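You operate a simulated robot arm through the tools that you are given. There is no shell and no other tool. Be economical: measure what you need, move in short steps, check, and stop when the job is done.

The job below is to be done with a simulated two-armed robot. You get a single attempt, and the scene is never put back.

## Task
Pick up the mould ninety-two with one hand, pass it to the other hand and put it on the shelf of the brick table. Set down upright: mould ninety-two.

It is judged by the outcome, as a careful person would: the job done as asked, and still so three seconds after it is handed in. It fails if anything else is knocked over, pushed out of place, dropped, spilled or broken.

## Robot
Two 6-joint arms with two-finger grippers on one trunk, on a base that drives. Base frame: it is fixed to the floor where the robot stands at the start and does not move with it; the origin is under the middle of the robot, x ahead of it, y to its left, z up; the surface under the hand at the start is at about z = 930. Lengths are in mm, angles in degrees, forces in N, time in s.
The left shoulder is at the start at [70, 176, 1140], the right one opposite. With the tool pointing down near the work surface each hand reaches from about 460 to 800 mm from the robot's upright axis, wherever it stands, measured 20 degrees to its own side. Places, roughly: shelf of the brick table [700, 100, 300]. Payload 2.45 kg a hand.
The tool frame of a hand sits at the grasp point between the pads (the TCP): z along the fingers, y along the line on which they close. The tips reach 26 mm beyond it. The gripper opens to 96 mm. The gripper's body begins 69 mm behind the TCP.
Orientation is that of the tool frame in the base frame, as a unit quaternion [x, y, z, w]. With the fingers straight down and closing along the base's y, the tool's x points along the base's -x, its y along +y and its z along -z.

## Interface
- The arms move only by the tool apply_moves. It takes "left_increments", "right_increments" or both (then of equal length, played together; a hand with none holds still); each is a list that holds one entry, the list of rows, each a list of 7 numbers: the shift along the base's x, y, z in mm, then the turn, a rotation vector about the base's x, y, z in degrees, then the gripper command, from -1 (shut) to 1 (fully open), values between in proportion. In form: [[[dx, dy, dz, wx, wy, wz, grip], ...]]. A call has 1 to 20 rows; each row shifts and turns the commanded pose from where the row before left it. Rows are played at 5 a second. More than 50 mm and 8.6 degrees between two rows, or a gripper value outside its range, and nothing of the call is played. Where a pose cannot be reached the arm comes as near as it can. A force on the tool above 40 N (or 10 N above the force at the start of the call, whichever is more), or a blocked arm, ends the call early, and 0.2 s more pass. The fingers move at their own pace and stop on an object; they squeeze with about 41 N. The grip force told is the motor's: it shows also when the fingers shut on nothing. Time passes only in rows, and 0.2 s behind the last, so rows that do not move let the fingers close. It gives the time, the measured TCP pose, the force on the tool (base axes), the opening and the grip force at its end, in the units of the frame above (readings bear some noise), with the torque about the TCP (base axes, N m) and any sound that the robot's microphone picked up.
- Cameras (640 x 400 px; columns grow to the right, rows downward): "scene" is now at [129.9, 2.4, 1438.8]; the picture's right is [0.03, -1.00, 0.00], its down [-0.76, -0.02, -0.65] and it looks along [0.65, 0.02, -0.76] (base axes); focal length 218 px, centre (320, 200). "left" rides on the left gripper at [82, -3, -98] in its tool frame; the picture's right is [0.04, 1.00, 0.00], its down [-0.73, 0.03, -0.68] and it looks along [-0.68, 0.03, 0.73] (tool axes); focal length 256 px, centre (320, 200). "right" rides on the right gripper at [82, 3, -98] in its tool frame; the picture's right is [-0.04, 1.00, 0.00], its down [-0.73, -0.03, -0.68] and it looks along [-0.68, -0.03, 0.73] (tool axes); focal length 256 px, centre (320, 200). There is no depth. A picture from a camera that has moved, and an enlarged one, comes with that camera's place and axes in the base frame and with its lens.
- capture(camera): a new picture of that camera. No time passes.
- move_column(by): slides the trunk up (or, below 0, down) by that many mm; the arms and the scene camera ride with it, the base frame stays. It gives what a move gives, with no picture.
- roll_base(legs): drives the robot by 1 to 6 legs, each [ahead, left, turn to the left] in mm, mm and degrees, along the robot's own axes; the way and the turn of a leg run together, so that a leg with both is an arc; at most 1500 mm and 180 degrees a leg. The arms and the cameras ride along, it lands a little off, and it stops where it bumps. It gives what a move gives.
- turn_head(pan, tilt): turns the head with the scene camera to pan (to the left, within 86 degrees either way) and tilt (down, from -29 to 69), counted from straight ahead of the robot. It gives what a move gives.
- zoom(camera, box): a new picture of the part [left, top, right, bottom] of that camera's present view, enlarged. No time passes.
- hand_in(): hands the job in; it is judged then, once.

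Work in short steps. Places have to be worked out from the pictures, the camera data and where the tool is seen: move nearer, look again, correct. Check each grasp and each placing, and mend what went wrong. You have 120 turns and 108 pictures in all, those below and enlarged ones among them. Open the grippers and draw the arms clear of the work before you hand the job in, unless the task says otherwise; then end with one line.

The tools are called after "Emit:" as a command line: name --argument value ..., lists and objects as JSON in quotes. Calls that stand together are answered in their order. apply_moves: Moves the arms, as the interface text tells. Its arguments: {"type":"object","properties":{"left_increments":{"type":"array"},"right_increments":{"type":"array"}},"required":[]} The other tools are called the same way: move_column (by) slides the trunk up or down; roll_base (legs) drives the base; turn_head (pan, tilt) turns the head that bears the scene camera; capture (camera) takes a picture; zoom (camera, box) takes an enlarged picture of a part of a camera's view; hand_in () hands the job in.

At the start:

```text
clock: 0.0
left_eef_pos: [528.2, 274.3, 1235.1]
left_orientation: [0.0, 1.0, 0.0, -0.001]
left_contact_force: [0.4, -0.4, 0.2]
left_ft_torque: [0.0, -0.01, 0.0]
left_grip_width: 96.2
left_gripper_force: 0.0
right_eef_pos: [604.8, -223.5, 1212.3]
right_orientation: [-0.001, 1.0, 0.0, -0.001]
right_contact_force: [0.3, 0.1, -0.1]
right_ft_torque: [-0.02, 0.02, -0.02]
right_grip_width: 95.9
right_gripper_force: 0.1
trunk travel left (down, up): [-625.0, 215.0]
robot x, y, heading: [2.0, 1.2, 0.1]
head pan, tilt: [1.7, 49.2]
```

scene: 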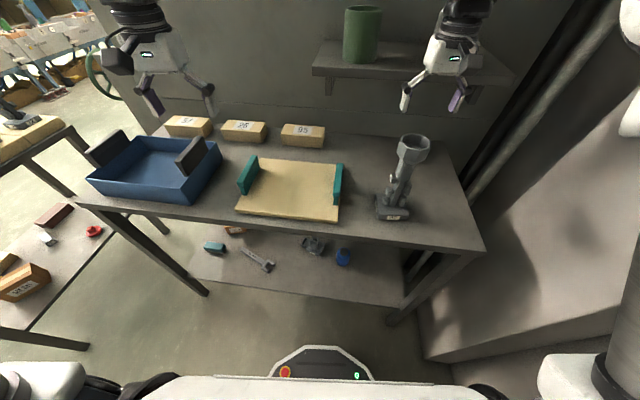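
right: 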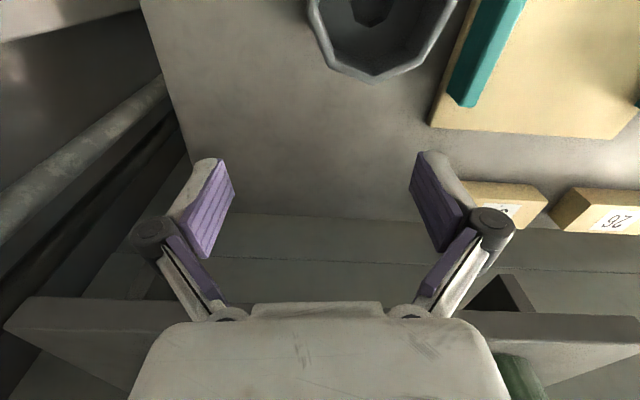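
left: 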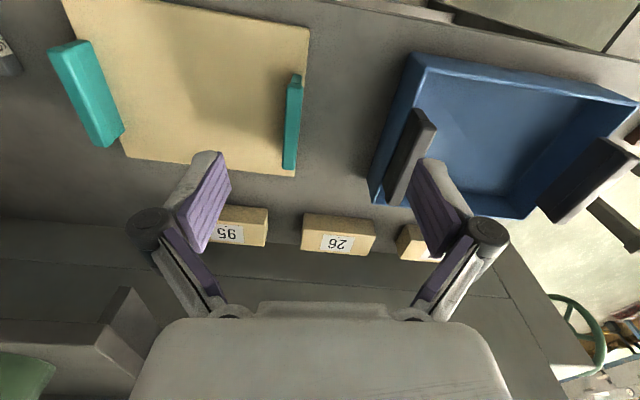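

The pictures show numbered blocks on the table and more things on a lower table at left. I zoom to read the labels.

Emit:
zoom --camera "scene" --box '[150, 100, 340, 220]'

Emit:
zoom --camera "scene" --box '[0, 180, 160, 320]'

Emit:
zoom --camera "scene" --box '[340, 120, 480, 230]'

```text
3.33 times, centred on (245, 160) of scene
camera zoom: at [129.9, 2.4, 1438.8], right [0.03, -1.0, 0.0], down [-0.76, -0.02, -0.65], along [0.65, 0.02, -0.76], focal length 725 px, centre (570, 333)
```

zoom: 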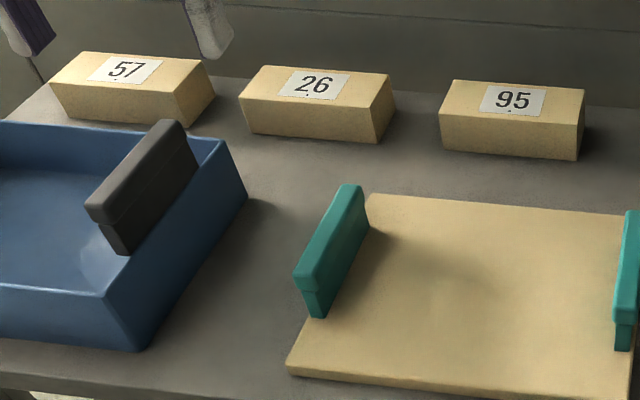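

```text
2.86 times, centred on (80, 250) of scene
camera zoom: at [129.9, 2.4, 1438.8], right [0.03, -1.0, 0.0], down [-0.76, -0.02, -0.65], along [0.65, 0.02, -0.76], focal length 622 px, centre (1006, 57)
```

zoom: 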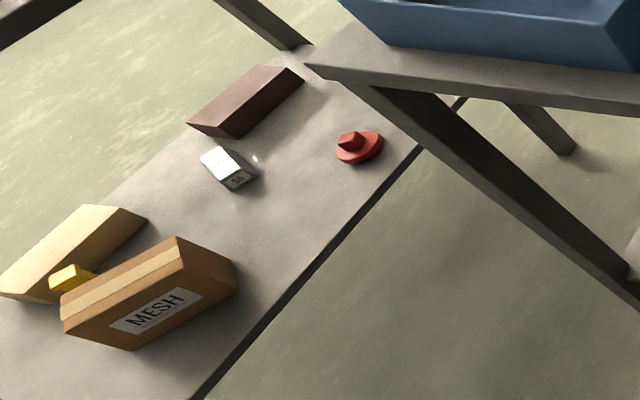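

```text
3.64 times, centred on (410, 175) of scene
camera zoom: at [129.9, 2.4, 1438.8], right [0.03, -1.0, 0.0], down [-0.76, -0.02, -0.65], along [0.65, 0.02, -0.76], focal length 791 px, centre (-7, 291)
```

zoom: 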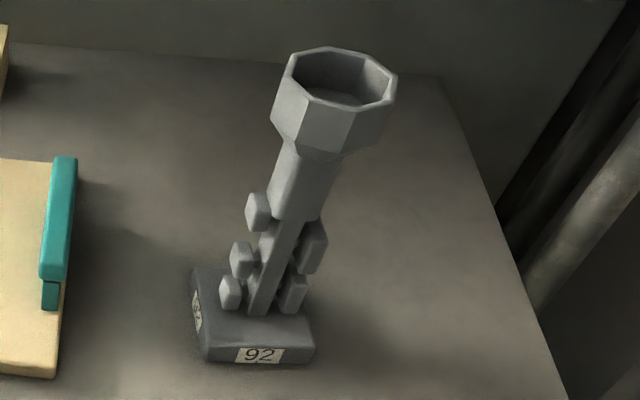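

Mould 92 is the grey casting tree with cup, at about (530, -195), about 235 mm tall. I draw the right hand up and back for a better look.

Emit:
apply_moves --right_increments '[[[-20, 10, 40, 0, 0, 0, 1], [-40, 10, 20, 0, 0, 0, 1], [-45, 0, 20, 0, 0, 0, 1], [-45, 0, 10, 0, 0, 0, 1], [-40, 0, 0, 0, 0, 0, 1], [0, 0, 0, 0, 0, 0, 1]]]'

Emit:
capture --camera "right"

Emit:
capture --camera "scene"

```text
clock: 1.4
left_eef_pos: [527.5, 275.1, 1235.9]
left_orientation: [0.0, 1.0, 0.0, 0.0]
left_contact_force: [-0.6, 0.3, 1.0]
left_ft_torque: [0.0, 0.0, 0.04]
left_grip_width: 96.4
left_gripper_force: 0.1
right_eef_pos: [480.2, -203.8, 1302.7]
right_orientation: [0.0, 1.0, 0.0, 0.0]
right_contact_force: [-0.4, -0.5, 0.8]
right_ft_torque: [0.0, -0.02, 0.01]
right_grip_width: 96.0
right_gripper_force: 0.0
right hand out of reach, approached as far as the arm can: row 4, 5
trunk travel left (down, up): [-625.0, 215.0]
robot x, y, heading: [-2.4, -3.1, 0.0]
head pan, tilt: [1.7, 49.2]
```

```text
101 pictures are left
camera right: at [398.4, -199.3, 1401.8], right [0.04, 1.0, 0.0], down [0.73, -0.03, 0.68], along [0.68, -0.03, -0.73], focal length 256 px, centre (320, 200)
```

right: 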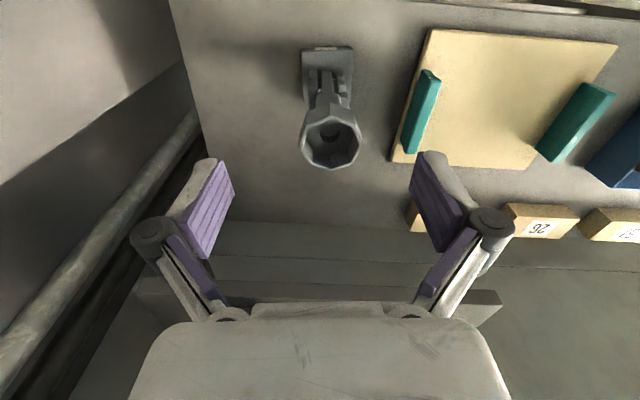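

```text
100 pictures are left
camera scene: at [128.8, 2.3, 1438.9], right [0.03, -1.0, 0.0], down [-0.76, -0.02, -0.65], along [0.65, 0.02, -0.76], focal length 218 px, centre (320, 200)
```

scene: 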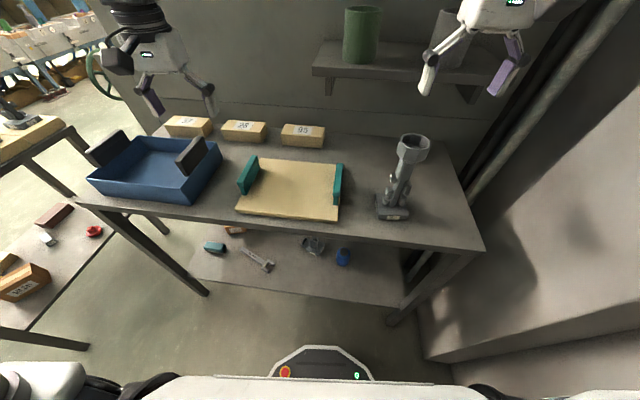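

The right camera sees the tree from above; I enlarge it.

Emit:
zoom --camera "right" --box '[260, 30, 400, 190]'

Emit:
zoom --camera "scene" --box '[360, 125, 440, 230]'

```text
2.50 times, centred on (330, 110) of right
camera zoom: at [398.4, -199.3, 1401.8], right [0.04, 1.0, 0.0], down [0.73, -0.03, 0.68], along [0.68, -0.03, -0.73], focal length 640 px, centre (295, 425)
```

zoom: 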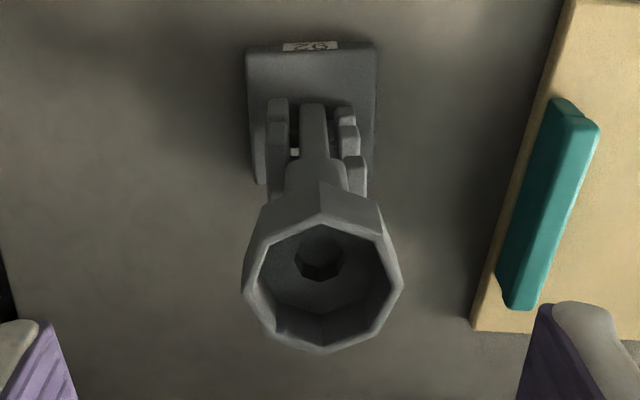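

```text
3.81 times, centred on (400, 178) of scene
camera zoom: at [128.8, 2.3, 1438.9], right [0.03, -1.0, 0.0], down [-0.76, -0.02, -0.65], along [0.65, 0.02, -0.76], focal length 829 px, centre (15, 286)
```

zoom: 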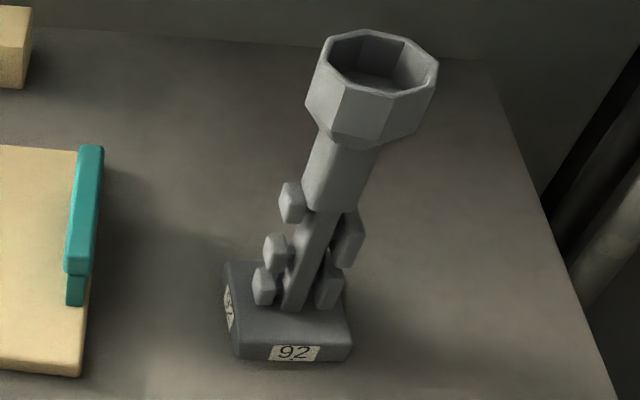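

The cup rim centre triangulates to about (543, -193, 1158), 69 mm across corners; corners lie on the x/y axes, so I turn the right hand +22.5° to close on flats and go above it.

Emit:
apply_moves --right_increments '[[[20, 5, 0, 0, 0, 7.5, 1], [23, 6, -10, 0, 0, 7.5, 1], [20, 0, -30, 0, 0, 7.5, 1], [0, 0, -30, 0, 0, 0, 1], [0, 0, 0, 0, 0, 0, 1]]]'

Emit:
capture --camera "right"

Emit:
capture --camera "scene"

```text
clock: 2.6
left_eef_pos: [527.4, 275.8, 1235.1]
left_orientation: [0.0, 1.0, 0.001, 0.0]
left_contact_force: [-0.5, 0.7, 0.0]
left_ft_torque: [-0.03, -0.06, 0.02]
left_grip_width: 96.0
left_gripper_force: 0.0
right_eef_pos: [543.5, -192.1, 1232.3]
right_orientation: [-0.195, 0.981, -0.001, 0.001]
right_contact_force: [0.0, -0.3, 0.5]
right_ft_torque: [0.02, -0.01, 0.01]
right_grip_width: 95.9
right_gripper_force: 0.1
trunk travel left (down, up): [-625.0, 215.0]
robot x, y, heading: [-3.2, -0.3, 0.2]
head pan, tilt: [1.7, 49.2]
```

```text
97 pictures are left
camera right: at [467.8, -220.1, 1331.2], right [-0.35, 0.94, 0.0], down [0.69, 0.25, 0.68], along [0.64, 0.24, -0.73], focal length 256 px, centre (320, 200)
```

right: 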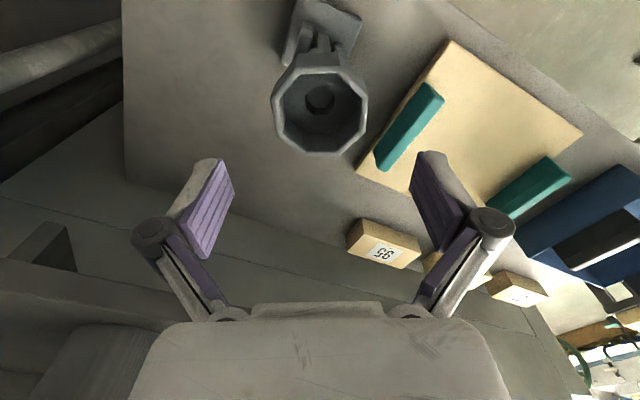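

```text
96 pictures are left
camera scene: at [129.4, 2.5, 1438.8], right [0.03, -1.0, 0.0], down [-0.76, -0.02, -0.65], along [0.65, 0.02, -0.76], focal length 218 px, centre (320, 200)
```

scene: 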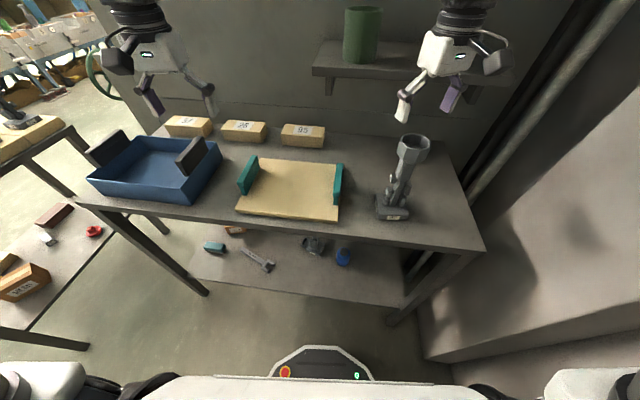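

Centre checks out at (541, -193). I lower to TCP z ≈ 1140, fingers open.

Emit:
apply_moves --right_increments '[[[-2, -1, -30, 0, 0, 0, 1], [0, 0, -30, 0, 0, 0, 1], [0, 0, -20, 0, 0, 0, 1], [0, 0, -12, 0, 0, 0, 1], [0, 0, 0, 0, 0, 0, 1]]]'

Emit:
capture --camera "right"

Emit:
zoom --camera "scene" --box '[360, 60, 500, 230]'

```text
clock: 3.8
left_eef_pos: [528.8, 276.5, 1235.6]
left_orientation: [0.0, 1.0, 0.0, 0.0]
left_contact_force: [0.1, -0.8, -0.5]
left_ft_torque: [0.01, -0.02, 0.0]
left_grip_width: 96.0
left_gripper_force: 0.1
right_eef_pos: [542.4, -193.5, 1140.7]
right_orientation: [-0.195, 0.981, -0.001, -0.001]
right_contact_force: [-0.3, 0.3, -0.1]
right_ft_torque: [0.01, -0.01, -0.01]
right_grip_width: 96.3
right_gripper_force: 0.0
trunk travel left (down, up): [-625.0, 215.0]
robot x, y, heading: [-0.1, 0.7, 0.1]
head pan, tilt: [1.7, 49.2]
```

```text
95 pictures are left
camera right: at [465.7, -221.6, 1239.5], right [-0.35, 0.94, 0.0], down [0.69, 0.25, 0.68], along [0.64, 0.23, -0.73], focal length 256 px, centre (320, 200)
```

right: 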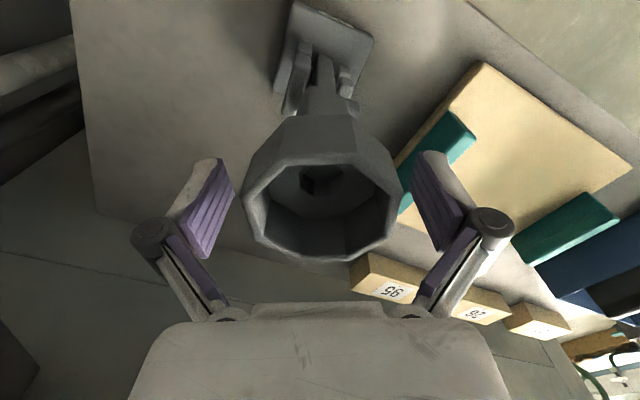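

```text
2.35 times, centred on (430, 145) of scene
camera zoom: at [129.8, 2.4, 1438.8], right [0.03, -1.0, 0.0], down [-0.76, -0.02, -0.65], along [0.65, 0.02, -0.76], focal length 512 px, centre (61, 329)
```

zoom: 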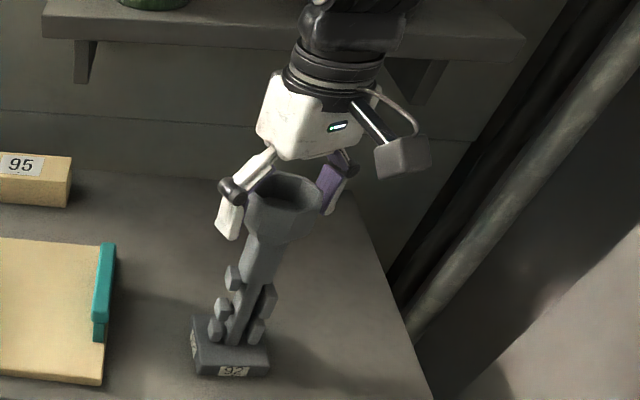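

The cup sits between the pads, centred. I close the right gripper.

Emit:
apply_moves --right_increments '[[[-2, 0, 0, 0, 0, 0, 0], [0, 0, 0, 0, 0, 0, -1], [0, 0, 0, 0, 0, 0, -1], [0, 0, 0, 0, 0, 0, -1]]]'

Emit:
capture --camera "right"

```text
clock: 4.8
left_eef_pos: [528.6, 274.9, 1236.0]
left_orientation: [0.0, 1.0, 0.0, 0.0]
left_contact_force: [0.5, -0.4, -0.2]
left_ft_torque: [0.0, -0.03, 0.01]
left_grip_width: 96.0
left_gripper_force: 0.0
right_eef_pos: [540.8, -193.6, 1140.8]
right_orientation: [-0.194, 0.981, 0.0, 0.001]
right_contact_force: [5.3, -2.2, 10.5]
right_ft_torque: [0.04, -0.48, -0.07]
right_grip_width: 61.4
right_gripper_force: 41.0
trunk travel left (down, up): [-625.0, 215.0]
robot x, y, heading: [5.1, -1.4, -0.2]
head pan, tilt: [1.7, 49.2]
```

```text
93 pictures are left
camera right: at [463.8, -221.3, 1239.9], right [-0.35, 0.94, 0.0], down [0.69, 0.25, 0.68], along [0.64, 0.23, -0.73], focal length 256 px, centre (320, 200)
```

right: 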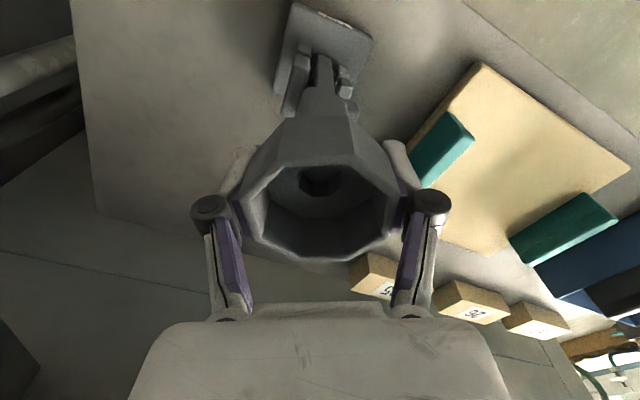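

Held at 61 mm width. I lift 60 mm to check weight and stability.

Emit:
apply_moves --right_increments '[[[0, 0, 10, 0, 0, 0, -1], [0, 0, 20, 0, 0, 0, -1], [0, 0, 30, 0, 0, 0, -1], [0, 0, 0, 0, 0, 0, -1]]]'

Emit:
capture --camera "scene"

```text
clock: 5.8
left_eef_pos: [530.3, 275.0, 1236.7]
left_orientation: [0.0, 1.0, 0.0, -0.001]
left_contact_force: [0.7, 0.4, 0.5]
left_ft_torque: [-0.04, -0.01, 0.02]
left_grip_width: 96.1
left_gripper_force: 0.0
right_eef_pos: [539.7, -193.2, 1200.1]
right_orientation: [-0.195, 0.981, -0.001, 0.0]
right_contact_force: [-0.1, 0.4, -3.6]
right_ft_torque: [0.01, -0.05, -0.01]
right_grip_width: 61.4
right_gripper_force: 41.1
trunk travel left (down, up): [-625.0, 215.0]
robot x, y, heading: [-0.1, -0.4, -0.1]
head pan, tilt: [1.7, 49.2]
```

```text
92 pictures are left
camera scene: at [130.9, 2.1, 1438.7], right [0.03, -1.0, 0.0], down [-0.76, -0.02, -0.65], along [0.65, 0.02, -0.76], focal length 218 px, centre (320, 200)
```

scene: 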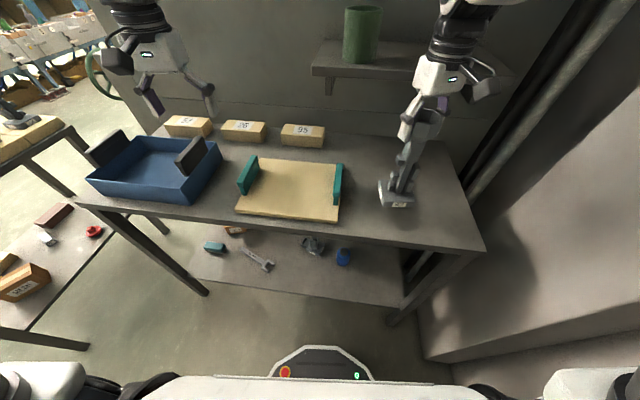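

Secure, about 0.35 kg, hanging upright. I raise a bit more and back the robot off 400 mm so the hand-over happens clear of the table.

Emit:
apply_moves --right_increments '[[[0, 0, 30, 0, 0, 0, -1], [0, 0, 0, 0, 0, 0, -1]]]'

Emit:
roll_base --legs '[[-400, 0, 0]]'

Emit:
capture --camera "scene"

```text
clock: 6.4
left_eef_pos: [529.0, 275.4, 1234.8]
left_orientation: [0.0, 1.0, -0.001, -0.001]
left_contact_force: [0.1, 0.7, -0.1]
left_ft_torque: [-0.01, 0.0, -0.03]
left_grip_width: 96.0
left_gripper_force: 0.0
right_eef_pos: [540.6, -194.1, 1228.6]
right_orientation: [-0.195, 0.981, 0.0, 0.0]
right_contact_force: [0.5, -0.1, -3.5]
right_ft_torque: [0.0, 0.01, 0.02]
right_grip_width: 61.4
right_gripper_force: 41.0
trunk travel left (down, up): [-625.0, 215.0]
robot x, y, heading: [1.3, -2.4, 0.1]
head pan, tilt: [1.7, 49.2]
```

```text
clock: 8.9
left_eef_pos: [132.3, 274.1, 1235.4]
left_orientation: [0.003, 1.0, 0.0, -0.001]
left_contact_force: [0.3, -0.1, -0.1]
left_ft_torque: [-0.02, -0.01, 0.03]
left_grip_width: 96.3
left_gripper_force: 0.0
right_eef_pos: [140.2, -195.0, 1229.1]
right_orientation: [-0.193, 0.981, -0.001, -0.001]
right_contact_force: [0.7, -0.1, -4.6]
right_ft_torque: [-0.04, 0.0, 0.01]
right_grip_width: 61.3
right_gripper_force: 41.0
trunk travel left (down, up): [-625.0, 215.0]
robot x, y, heading: [-396.3, 0.8, -0.3]
head pan, tilt: [1.7, 49.2]
```

```text
91 pictures are left
camera scene: at [-267.9, 2.5, 1438.6], right [0.02, -1.0, 0.0], down [-0.76, -0.02, -0.65], along [0.65, 0.02, -0.76], focal length 218 px, centre (320, 200)
```

scene: 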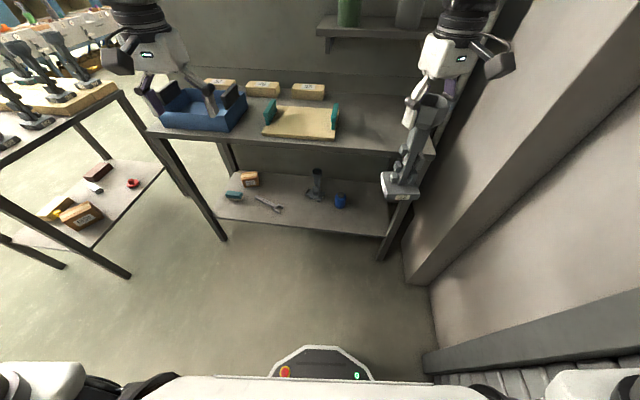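

Backed off. Now I look at the shelf enlarged.

Emit:
zoom --camera "scene" --box '[200, 150, 420, 260]'

```text
2.91 times, centred on (310, 205) of scene
camera zoom: at [-267.9, 2.5, 1438.6], right [0.02, -1.0, 0.0], down [-0.76, -0.02, -0.65], along [0.65, 0.02, -0.76], focal length 633 px, centre (349, 186)
```

zoom: 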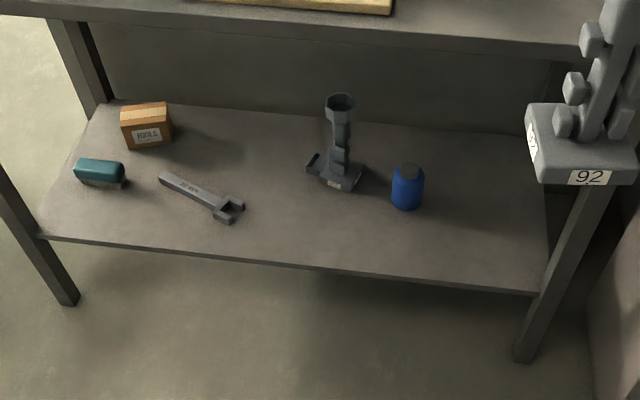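

Table edge runs near x≈465 and the shelf has a free spot near (575, 115) between the wrench, the other tree and the blue can. I bring the tree to the middle with the right hand, and turn the left hand to point ahead (horizontal) while staying clear at left.

Emit:
apply_moves --right_increments '[[[30, 25, 0, 0, 0, 0, -1], [40, 40, 0, 0, 0, 0, -1], [40, 40, 0, 0, 0, 0, -1], [40, 40, 0, 0, 0, 0, -1], [0, 10, 0, 0, 0, 0, -1], [0, 0, 0, 0, 0, 0, -1], [0, 0, 0, 0, 0, 0, -1], [0, 0, 0, 0, 0, 0, -1], [0, 0, 0, 0, 0, 0, -1], [0, 0, 0, 0, 0, 0, -1], [0, 0, 0, 0, 0, 0, -1], [0, 0, 0, 0, 0, 0, -1], [0, 0, 0, 0, 0, 0, -1]]]' --left_increments '[[[10, 0, 0, 0, -7.5, 0, 1], [10, 0, 0, 0, -7.5, 0, 1], [10, 0, 0, 0, -7.5, 0, 1], [10, 0, 0, 0, -7.5, 0, 1], [10, 0, -10, 0, -7.5, 0, 1], [10, 0, -10, 0, -7.5, 0, 1], [0, 0, -10, 0, -7.5, 0, 1], [0, 0, -10, 0, -7.5, 0, 1], [0, 0, -10, 0, -7.5, 0, 1], [0, 0, -10, 0, -7.5, 0, 1], [0, 0, 0, 0, -7.5, 0, 1], [0, 0, 0, 0, -7.5, 0, 1], [0, 0, 0, 0, 0, 0, 1]]]'

Emit:
capture --camera "scene"

Emit:
capture --camera "left"

```text
refused: row 2 steps farther than a row can; nothing moved
```

```text
89 pictures are left
camera scene: at [-267.9, 2.5, 1438.6], right [0.02, -1.0, 0.0], down [-0.76, -0.02, -0.65], along [0.65, 0.02, -0.76], focal length 218 px, centre (320, 200)
```

scene: 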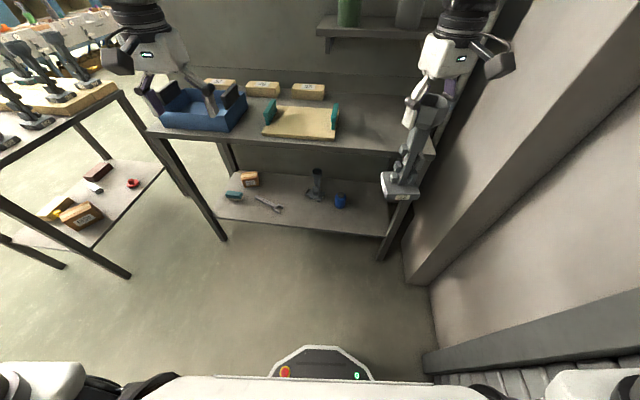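

```text
88 pictures are left
camera left: at [50.0, 269.6, 1334.4], right [-0.04, 1.0, 0.0], down [0.73, 0.03, 0.68], along [0.68, 0.02, -0.74], focal length 256 px, centre (320, 200)
```

left: 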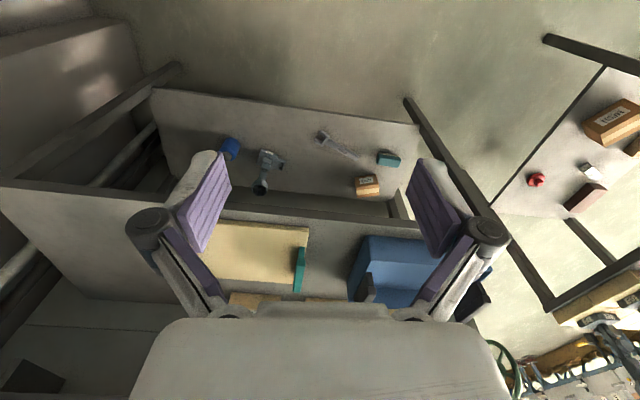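

Row steps were over 50 mm; I split them finer.

Emit:
apply_moves --right_increments '[[[25, 25, 0, 0, 0, 0, -1], [25, 25, 0, 0, 0, 0, -1], [25, 25, 0, 0, 0, 0, -1], [25, 25, 0, 0, 0, 0, -1], [25, 25, 0, 0, 0, 0, -1], [25, 25, 0, 0, 0, 0, -1], [0, 5, 0, 0, 0, 0, -1], [0, 0, 0, 0, 0, 0, -1], [0, 0, 0, 0, 0, 0, -1], [0, 0, 0, 0, 0, 0, -1], [0, 0, 0, 0, 0, 0, -1], [0, 0, 0, 0, 0, 0, -1], [0, 0, 0, 0, 0, 0, -1]]]' --left_increments '[[[10, 0, 0, 0, -7.5, 0, 1], [10, 0, 0, 0, -7.5, 0, 1], [10, 0, 0, 0, -7.5, 0, 1], [10, 0, 0, 0, -7.5, 0, 1], [10, 0, -10, 0, -7.5, 0, 1], [10, 0, -10, 0, -7.5, 0, 1], [0, 0, -10, 0, -7.5, 0, 1], [0, 0, -10, 0, -7.5, 0, 1], [0, 0, -10, 0, -7.5, 0, 1], [0, 0, -10, 0, -7.5, 0, 1], [0, 0, 0, 0, -7.5, 0, 1], [0, 0, 0, 0, -7.5, 0, 1], [0, 0, 0, 0, 0, 0, 1]]]'

Emit:
capture --camera "scene"

Emit:
capture --camera "left"

```text
clock: 11.7
left_eef_pos: [197.2, 277.4, 1177.4]
left_orientation: [-0.004, 0.726, 0.007, 0.688]
left_contact_force: [0.1, 0.7, 0.3]
left_ft_torque: [0.03, -0.02, -0.02]
left_grip_width: 95.9
left_gripper_force: 0.1
left hand out of reach, approached as far as the arm can: row 4, 5, 7, 8, 9
right_eef_pos: [266.9, -57.9, 1222.9]
right_orientation: [-0.193, 0.981, 0.0, 0.0]
right_contact_force: [-0.4, -0.7, -4.8]
right_ft_torque: [0.0, -0.03, 0.01]
right_grip_width: 61.3
right_gripper_force: 41.5
right hand out of reach, approached as far as the arm can: row 6
trunk travel left (down, up): [-625.0, 215.0]
robot x, y, heading: [-397.7, 4.3, -0.3]
head pan, tilt: [1.7, 49.2]
```

```text
87 pictures are left
camera scene: at [-268.9, 2.7, 1438.8], right [0.02, -1.0, 0.0], down [-0.76, -0.02, -0.65], along [0.65, 0.02, -0.76], focal length 218 px, centre (320, 200)
```

scene: 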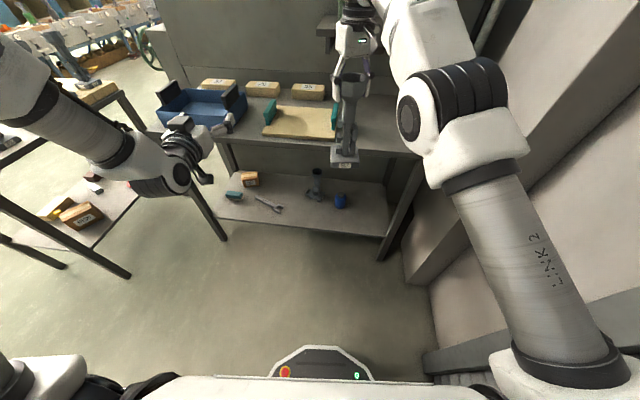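

```text
86 pictures are left
camera left: at [94.4, 271.7, 1102.3], right [-0.02, 1.0, -0.03], down [-0.64, 0.02, 0.77], along [0.77, 0.04, 0.64], focal length 256 px, centre (320, 200)
```

left: 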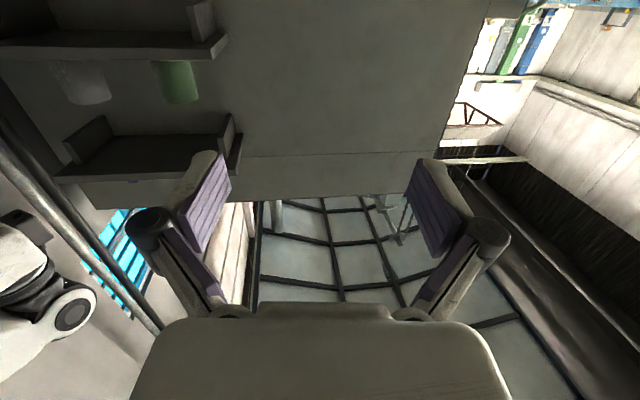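

Left hand is horizontal, right holds the tree at (267, -58) near its reach limit. I pull the right hand back 20 mm and bring the left hand behind the stem, yawed -20°, as a pre-grasp.

Emit:
apply_moves --right_increments '[[[-10, 0, 0, 0, 0, 0, -1], [-10, 0, 0, 0, 0, 0, -1], [-10, 0, 0, 0, 0, 0, -1], [0, 0, 0, 0, 0, 0, -1], [0, 0, 0, 0, 0, 0, -1], [0, 0, 0, 0, 0, 0, -1], [0, 0, 0, 0, 0, 0, -1], [0, 0, 0, 0, 0, 0, -1], [0, 0, 0, 0, 0, 0, -1]]]' --left_increments '[[[-18, -30, 0, 0, -1, -2.5, 1], [-18, -38, 0, 0, -1, -2.5, 1], [-18, -38, 0, 0, -1, -2.5, 1], [0, -38, 0, 0, 0, -2.5, 1], [0, -38, -3, 0, 0, -2.5, 1], [0, -38, -3, 0, 0, -2.5, 1], [0, -38, -3, 0, 0, -2.5, 1], [0, -36, -2, 0, 0, -2.5, 1], [0, 0, 0, 0, 0, 0, 1]]]'

Emit:
capture --camera "scene"

Emit:
capture --camera "left"

```text
clock: 13.7
left_eef_pos: [193.8, 123.3, 1189.2]
left_orientation: [0.091, 0.69, -0.126, 0.707]
left_contact_force: [0.1, 0.0, -1.0]
left_ft_torque: [0.0, -0.02, 0.04]
left_grip_width: 96.0
left_gripper_force: 0.1
left hand out of reach, approached as far as the arm can: row 3, 4, 5, 6, 7, 8
right_eef_pos: [237.1, -56.0, 1222.7]
right_orientation: [-0.192, 0.981, 0.0, -0.001]
right_contact_force: [-0.2, 0.4, -4.0]
right_ft_torque: [-0.02, -0.01, 0.0]
right_grip_width: 61.5
right_gripper_force: 41.3
trunk travel left (down, up): [-625.0, 215.0]
robot x, y, heading: [-401.1, -3.0, -0.2]
head pan, tilt: [1.7, 49.2]
```

```text
85 pictures are left
camera scene: at [-268.8, 2.8, 1438.7], right [0.02, -1.0, 0.0], down [-0.76, -0.02, -0.65], along [0.65, 0.02, -0.76], focal length 218 px, centre (320, 200)
```

scene: 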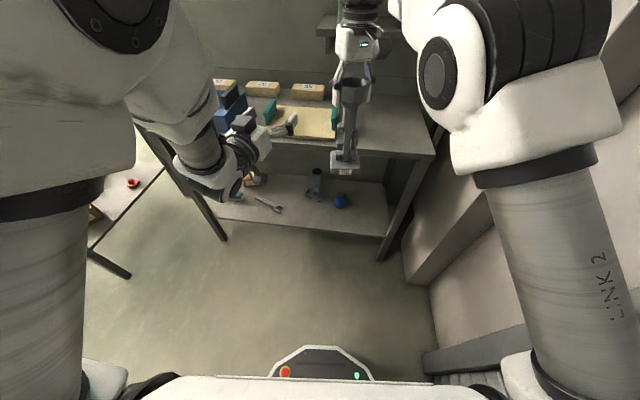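

```text
84 pictures are left
camera left: at [99.2, 144.5, 1105.3], right [0.3, 0.95, -0.08], down [-0.65, 0.27, 0.71], along [0.7, -0.16, 0.7], focal length 256 px, centre (320, 200)
```

left: 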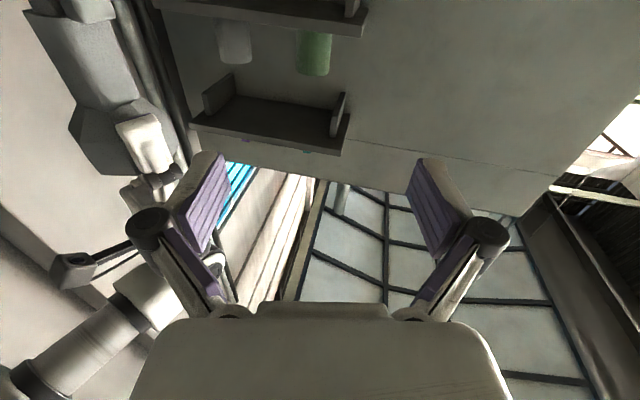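

The left arm can't fold that close. I back off another 150 mm, then lower both hands and carry the tree further out so that the left arm has room.

Emit:
roll_base --legs '[[-150, 0, 0]]'

Emit:
apply_moves --right_increments '[[[0, 0, -20, 0, 0, 0, -1], [10, 0, -30, 0, 0, 0, -1], [15, 0, -30, 0, 0, 0, -1], [15, 0, -30, 0, 0, 0, -1], [15, 0, -30, 0, 0, 0, -1], [10, 0, -20, 0, 0, 0, -1], [0, 0, 0, 0, 0, 0, -1]]]' --left_increments '[[[0, 20, -20, 0, 0, 0, 1], [0, 20, -30, 0, 0, 0, 1], [0, 0, -30, 0, 0, 0, 1], [0, 0, -30, 0, 0, 0, 1], [0, 0, -30, 0, 0, 0, 1], [0, 0, -30, 0, 0, 0, 1], [0, 0, -14, 0, 0, 0, 1]]]'

Emit:
capture --camera "scene"

```text
clock: 15.1
left_eef_pos: [43.0, 124.6, 1182.8]
left_orientation: [0.09, 0.694, -0.126, 0.703]
left_contact_force: [-0.1, 0.1, 0.0]
left_ft_torque: [-0.06, 0.02, 0.0]
left_grip_width: 95.8
left_gripper_force: 0.2
right_eef_pos: [88.3, -57.2, 1221.8]
right_orientation: [-0.193, 0.981, 0.001, 0.0]
right_contact_force: [-0.2, 0.8, -4.4]
right_ft_torque: [-0.02, 0.01, -0.02]
right_grip_width: 61.4
right_gripper_force: 40.5
trunk travel left (down, up): [-625.0, 215.0]
robot x, y, heading: [-551.6, -3.0, -0.4]
head pan, tilt: [1.7, 49.2]
```

```text
clock: 16.7
left_eef_pos: [41.9, 163.6, 999.2]
left_orientation: [0.09, 0.693, -0.127, 0.704]
left_contact_force: [0.0, 0.2, 0.0]
left_ft_torque: [-0.01, 0.01, 0.0]
left_grip_width: 96.2
left_gripper_force: 0.2
right_eef_pos: [148.6, -56.4, 1063.5]
right_orientation: [-0.193, 0.981, -0.001, 0.0]
right_contact_force: [-0.4, -0.2, -4.1]
right_ft_torque: [0.0, -0.03, 0.02]
right_grip_width: 61.3
right_gripper_force: 41.1
trunk travel left (down, up): [-625.0, 215.0]
robot x, y, heading: [-550.2, 0.3, -0.4]
head pan, tilt: [1.7, 49.2]
```

```text
83 pictures are left
camera scene: at [-419.9, 3.9, 1438.8], right [0.02, -1.0, 0.0], down [-0.76, -0.02, -0.65], along [0.65, 0.02, -0.76], focal length 218 px, centre (320, 200)
```

scene: 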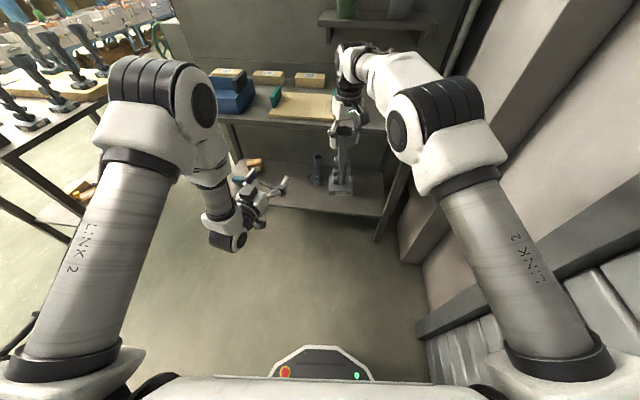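

Both reach well now. I straighten the left hand's small roll and slide it to the pre-grasp ~110 mm behind the stem.

Emit:
apply_moves --left_increments '[[[0, -37, 0, 2.7, -0.8, 0, 1], [0, -38, 2, 0, 0, 0, 1], [0, -38, 2, 0, 0, 0, 1], [0, -38, 2, 0, 0, 0, 1], [0, -36, 2, 0, 0, 0, 1], [0, 0, 0, 0, 0, 0, 1]]]'

Emit:
capture --camera "left"

Emit:
capture --camera "scene"

Emit:
capture --camera "right"

```text
clock: 18.1
left_eef_pos: [72.6, 90.2, 992.2]
left_orientation: [0.105, 0.692, -0.109, 0.706]
left_contact_force: [0.3, 0.1, 0.7]
left_ft_torque: [0.02, -0.01, 0.0]
left_grip_width: 96.1
left_gripper_force: 0.1
left hand out of reach, approached as far as the arm can: row 2, 3, 4, 5
right_eef_pos: [149.2, -55.6, 1064.1]
right_orientation: [-0.193, 0.981, 0.0, -0.001]
right_contact_force: [-1.2, 0.0, -4.5]
right_ft_torque: [0.0, -0.02, -0.02]
right_grip_width: 61.5
right_gripper_force: 40.7
trunk travel left (down, up): [-625.0, 215.0]
robot x, y, heading: [-552.5, 3.1, -0.3]
head pan, tilt: [1.7, 49.2]
```

```text
82 pictures are left
camera left: at [-21.0, 114.7, 909.8], right [0.3, 0.95, -0.04], down [-0.65, 0.24, 0.72], along [0.7, -0.19, 0.69], focal length 256 px, centre (320, 200)
```

left: 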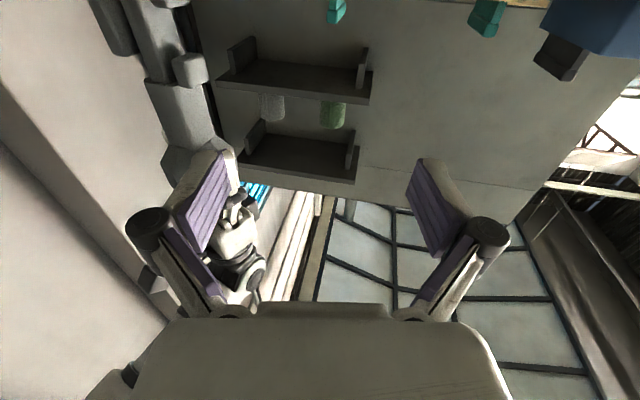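

```text
81 pictures are left
camera scene: at [-419.5, 3.3, 1438.7], right [0.02, -1.0, 0.0], down [-0.76, -0.02, -0.65], along [0.65, 0.02, -0.76], focal length 218 px, centre (320, 200)
```

scene: 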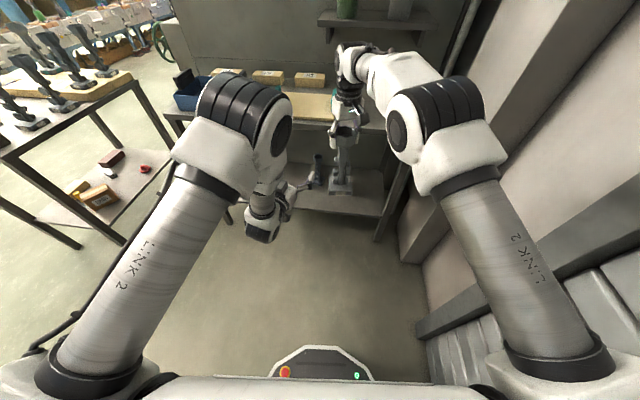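

```text
80 pictures are left
camera right: at [73.9, -84.2, 1162.4], right [-0.34, 0.94, 0.0], down [0.69, 0.25, 0.68], along [0.64, 0.23, -0.73], focal length 256 px, centre (320, 200)
```

right: 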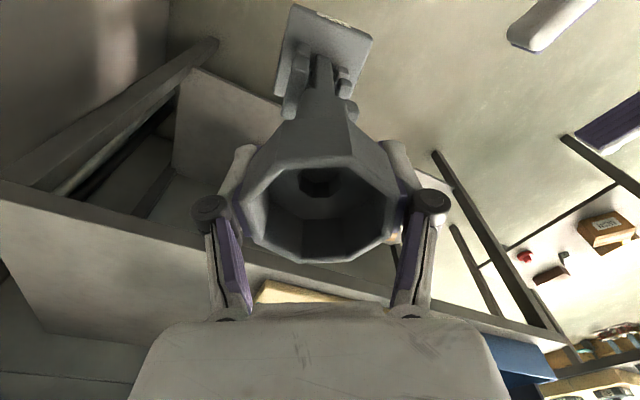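

Left arm limited by folding near the middle. I put the tree farther out (to about (205, 0)) and turn the left hand back to point straight ahead.

Emit:
apply_moves --right_increments '[[[25, 0, 0, 0, 0, 0, -1], [25, 15, 0, 0, 0, 0, -1], [6, 25, 0, 0, 0, 0, -1], [0, 16, 0, 0, 0, 0, -1], [0, 0, 0, 0, 0, 0, -1], [0, 0, 0, 0, 0, 0, -1], [0, 0, 0, 0, 0, 0, -1]]]' --left_increments '[[[0, 0, 0, 0, 0, 6, 1], [0, 0, 5, 0, 0, 6, 1], [5, 0, 5, 0, 0, 5.5, 1], [5, 0, 6, 0, 0, 0, 1], [5, -20, 0, 0, 0, 0, 1], [5, -20, 0, 0, 0, 0, 1], [0, 0, 0, 0, 0, 0, 1]]]'

Emit:
capture --camera "left"

Emit:
capture --camera "scene"

```text
clock: 19.7
left_eef_pos: [127.6, 131.0, 994.2]
left_orientation: [0.0, 0.7, 0.0, 0.715]
left_contact_force: [0.0, 0.4, -0.2]
left_ft_torque: [0.0, 0.0, 0.0]
left_grip_width: 95.9
left_gripper_force: 0.0
left hand out of reach, approached as far as the arm can: row 1, 2, 3, 5, 6
right_eef_pos: [160.0, -25.6, 1056.8]
right_orientation: [-0.193, 0.981, 0.0, 0.0]
right_contact_force: [0.5, -0.2, -4.7]
right_ft_torque: [0.0, 0.0, 0.04]
right_grip_width: 61.1
right_gripper_force: 41.1
right hand out of reach, approached as far as the arm can: row 1, 2, 3, 4
trunk travel left (down, up): [-625.0, 215.0]
robot x, y, heading: [-555.6, -2.5, -0.2]
head pan, tilt: [1.7, 49.2]
```

```text
79 pictures are left
camera left: at [31.0, 127.0, 912.4], right [0.0, 1.0, -0.04], down [-0.69, 0.03, 0.72], along [0.72, 0.03, 0.69], focal length 256 px, centre (320, 200)
```

left: 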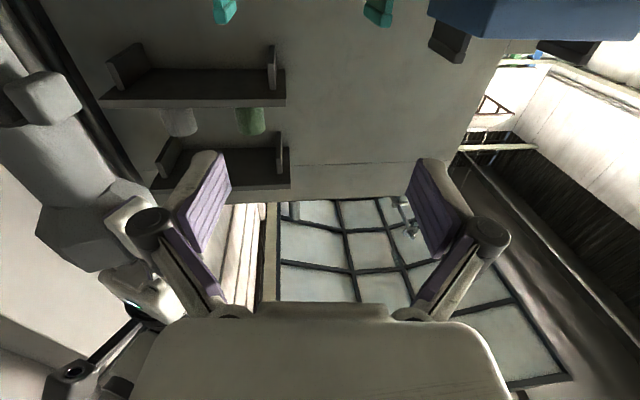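

```text
78 pictures are left
camera scene: at [-419.8, 3.3, 1438.7], right [0.02, -1.0, 0.0], down [-0.76, -0.02, -0.65], along [0.65, 0.02, -0.76], focal length 218 px, centre (320, 200)
```

scene: 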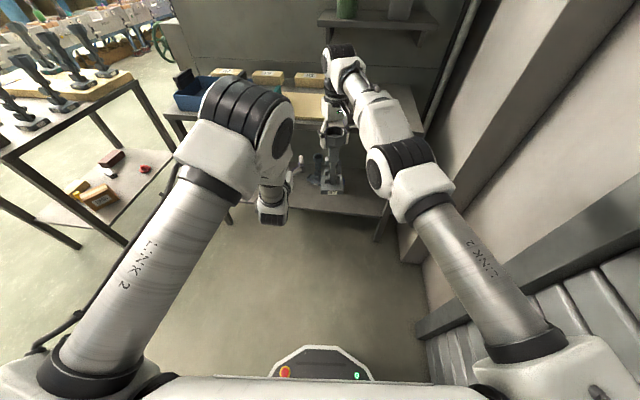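

Both limits suggest a better geometry: bring the tree closer, and approach with the left hand from the left (yaw -60°). I retreat the left hand while turning, and bring the right hand to about (95, 0).

Emit:
apply_moves --left_increments '[[[-5, 15, 0, 0, 0, -7.5, 1], [-5, 15, 0, 0, 0, -7.5, 1], [-10, 15, 2, 0, 0, -7.5, 1], [-10, 15, 2, 0, 0, -7.5, 1], [-10, 15, 2, 0, 0, -7.5, 1], [-10, 10, 2, 0, 0, -7.5, 1], [-12, 5, 2, 0, 0, -7.5, 1], [-12, 0, 2, 0, 0, -7.5, 1], [0, 0, 0, 0, 0, 0, 1]]]' --right_increments '[[[0, 0, 0, 0, 0, 0, -1], [0, 0, 0, 0, 0, 0, -1], [0, 0, 0, 0, 0, 0, -1], [-15, 5, 0, 0, 0, 0, -1], [-15, 5, 0, 0, 0, 0, -1], [-15, 5, 0, 0, 0, 0, -1], [-15, 5, 0, 0, 0, 0, -1], [-5, 5, 0, 0, 0, 0, -1], [0, 0, 0, 0, 0, 0, -1]]]'

Emit:
capture --camera "left"

Emit:
capture --camera "scene"

```text
clock: 21.7
left_eef_pos: [54.4, 220.2, 1005.7]
left_orientation: [0.35, 0.606, -0.358, 0.618]
left_contact_force: [0.2, -0.7, -0.7]
left_ft_torque: [-0.03, -0.03, 0.0]
left_grip_width: 96.0
left_gripper_force: 0.1
right_eef_pos: [130.0, 8.3, 1063.5]
right_orientation: [-0.193, 0.981, 0.003, -0.002]
right_contact_force: [0.0, -0.8, -5.3]
right_ft_torque: [-0.01, 0.0, 0.0]
right_grip_width: 61.2
right_gripper_force: 41.1
right hand out of reach, approached as far as the arm can: row 4, 5, 6, 7
trunk travel left (down, up): [-625.0, 215.0]
robot x, y, heading: [-548.8, -2.0, -0.2]
head pan, tilt: [1.7, 49.2]
```

```text
77 pictures are left
camera left: at [3.0, 301.1, 923.6], right [0.87, 0.5, -0.04], down [-0.32, 0.62, 0.72], along [0.38, -0.61, 0.69], focal length 256 px, centre (320, 200)
```

left: 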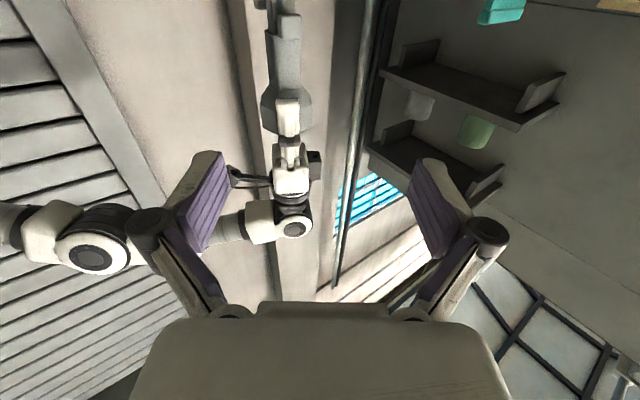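

```text
76 pictures are left
camera scene: at [-417.9, 2.9, 1438.5], right [0.02, -1.0, 0.0], down [-0.76, -0.02, -0.65], along [0.65, 0.02, -0.76], focal length 218 px, centre (320, 200)
```

scene: 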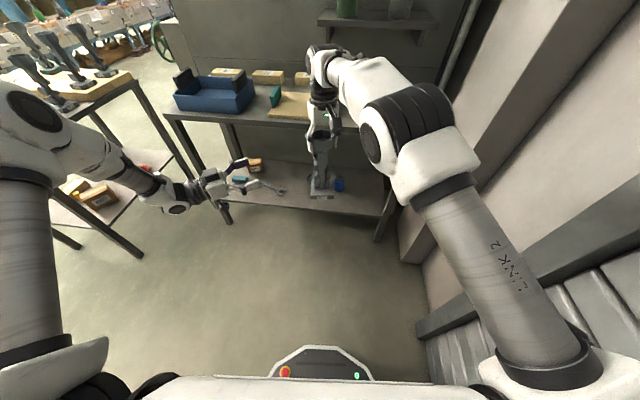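

The tree stem predicted position matches the left picture. I advance to a pre-grasp 100 mm short of the stem, aligned.

Emit:
apply_moves --left_increments '[[[-20, -10, 0, 0, 0, 0, 1], [10, -30, 0, 0, 0, 0, 1], [18, -40, 0, 0, 0, 0, 1], [18, -45, 0, 0, 0, 0, 1], [0, 0, 0, 0, 0, 0, 1]]]'

Emit:
capture --camera "left"

Emit:
capture --camera "right"

Emit:
capture --camera "scene"

```text
clock: 22.9
left_eef_pos: [78.4, 95.9, 1007.6]
left_orientation: [0.35, 0.605, -0.358, 0.619]
left_contact_force: [0.7, -0.1, 0.6]
left_ft_torque: [0.0, 0.01, 0.02]
left_grip_width: 95.9
left_gripper_force: 0.0
right_eef_pos: [128.7, 9.8, 1064.3]
right_orientation: [-0.193, 0.981, 0.0, -0.001]
right_contact_force: [0.1, 0.1, -4.3]
right_ft_torque: [-0.03, 0.0, 0.0]
right_grip_width: 61.2
right_gripper_force: 41.3
trunk travel left (down, up): [-625.0, 215.0]
robot x, y, heading: [-545.8, 2.4, -0.2]
head pan, tilt: [1.7, 49.2]
```

```text
75 pictures are left
camera left: at [27.6, 176.3, 924.2], right [0.87, 0.5, -0.04], down [-0.32, 0.62, 0.72], along [0.38, -0.61, 0.69], focal length 256 px, centre (320, 200)
```

left: 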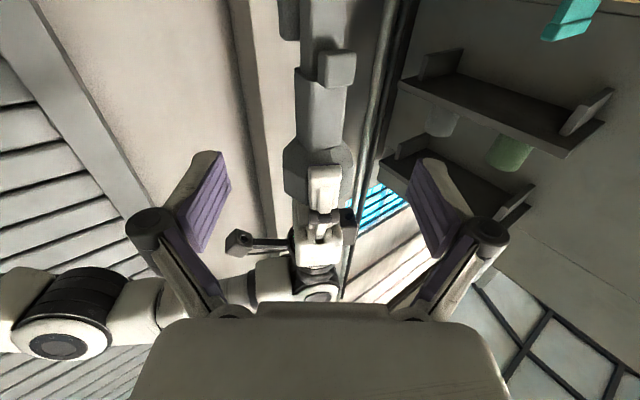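

```text
74 pictures are left
camera right: at [52.7, -17.5, 1162.3], right [-0.34, 0.94, 0.0], down [0.69, 0.25, 0.68], along [0.64, 0.23, -0.74], focal length 256 px, centre (320, 200)
```

right: 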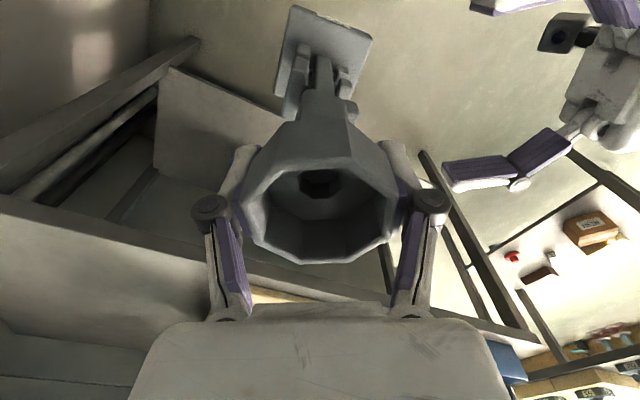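

```text
73 pictures are left
camera scene: at [-419.6, 5.1, 1438.7], right [0.02, -1.0, 0.0], down [-0.76, -0.02, -0.65], along [0.65, 0.01, -0.76], focal length 218 px, centre (320, 200)
```

scene: 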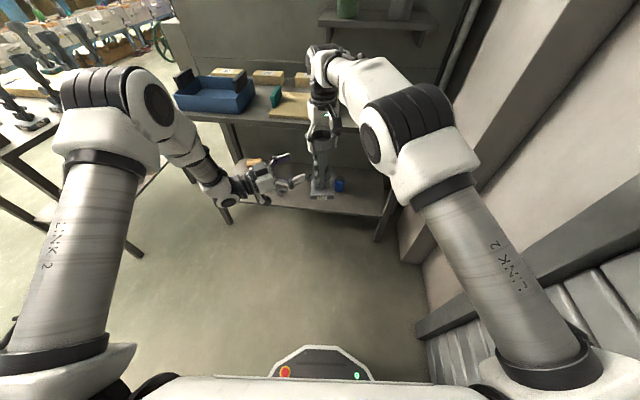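

Stem is centred in the left view and the level lies in the middle of the smooth thick stem. I advance 100 mm straight in.

Emit:
apply_moves --left_increments '[[[12.5, -21.7, 0, 0, 0, 0, 1], [12.5, -21.7, 0, 0, 0, 0, 1], [12.5, -21.7, 0, 0, 0, 0, 1], [12.5, -21.7, 0.5, 0, 0, 0, 1], [0, 0, 0, 0, 0, 0, 1]]]'

Emit:
capture --camera "left"

Emit:
capture --camera "right"

```text
clock: 24.1
left_eef_pos: [129.9, 9.4, 1007.5]
left_orientation: [0.35, 0.606, -0.357, 0.619]
left_contact_force: [0.2, 0.2, 0.1]
left_ft_torque: [-0.04, 0.0, 0.03]
left_grip_width: 96.1
left_gripper_force: 0.0
right_eef_pos: [128.3, 9.4, 1063.6]
right_orientation: [-0.193, 0.981, 0.001, -0.001]
right_contact_force: [-0.4, 0.4, -3.9]
right_ft_torque: [0.02, 0.0, 0.03]
right_grip_width: 61.2
right_gripper_force: 40.9
trunk travel left (down, up): [-625.0, 215.0]
robot x, y, heading: [-550.3, 3.1, -0.1]
head pan, tilt: [1.7, 49.2]
```

```text
72 pictures are left
camera left: at [78.8, 90.2, 924.0], right [0.87, 0.5, -0.04], down [-0.32, 0.62, 0.72], along [0.38, -0.61, 0.69], focal length 256 px, centre (320, 200)
```

left: 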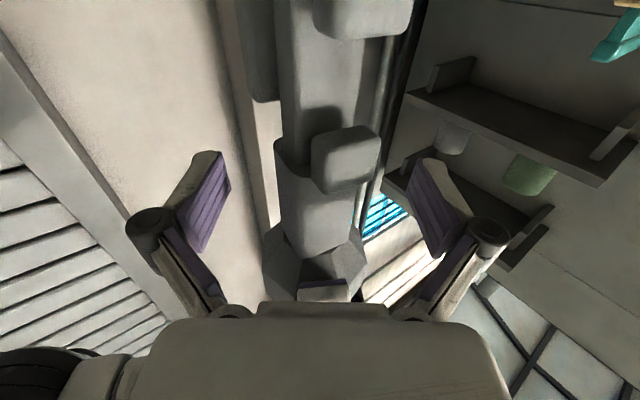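

```text
71 pictures are left
camera right: at [52.6, -18.2, 1162.4], right [-0.34, 0.94, 0.0], down [0.69, 0.25, 0.68], along [0.64, 0.23, -0.74], focal length 256 px, centre (320, 200)
```

right: 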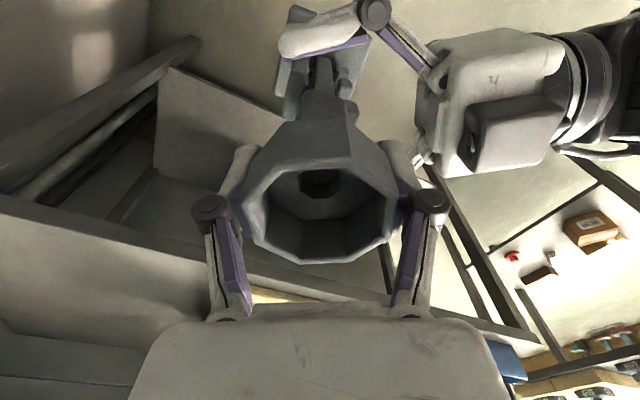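

Stem sits between the left pads. I close the left gripper while the right holds.

Emit:
apply_moves --left_increments '[[[0, 0, 0, 0, 0, 0, 0], [0, 0, 0, 0, 0, 0, -0.4], [0, 0, 0, 0, 0, 0, -1], [0, 0, 0, 0, 0, 0, -1]]]'

Emit:
capture --camera "left"

```text
clock: 25.1
left_eef_pos: [129.7, 8.7, 1006.8]
left_orientation: [0.351, 0.606, -0.358, 0.618]
left_contact_force: [-19.8, -7.3, 2.0]
left_ft_torque: [0.14, -0.46, 0.09]
left_grip_width: 33.7
left_gripper_force: 41.2
right_eef_pos: [129.2, 10.1, 1064.1]
right_orientation: [-0.192, 0.981, 0.002, -0.001]
right_contact_force: [19.1, 7.5, -5.7]
right_ft_torque: [0.23, -0.71, -0.12]
right_grip_width: 61.3
right_gripper_force: 41.3
trunk travel left (down, up): [-625.0, 215.0]
robot x, y, heading: [-549.8, 1.5, -0.3]
head pan, tilt: [1.7, 49.2]
```

```text
70 pictures are left
camera left: at [78.3, 89.5, 923.6], right [0.87, 0.5, -0.04], down [-0.32, 0.62, 0.72], along [0.38, -0.61, 0.69], focal length 256 px, centre (320, 200)
```

left: 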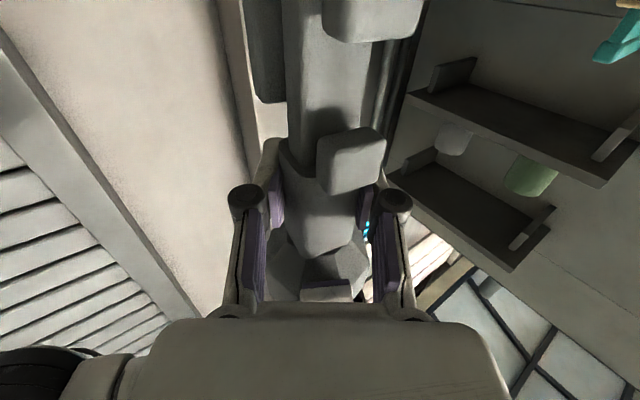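

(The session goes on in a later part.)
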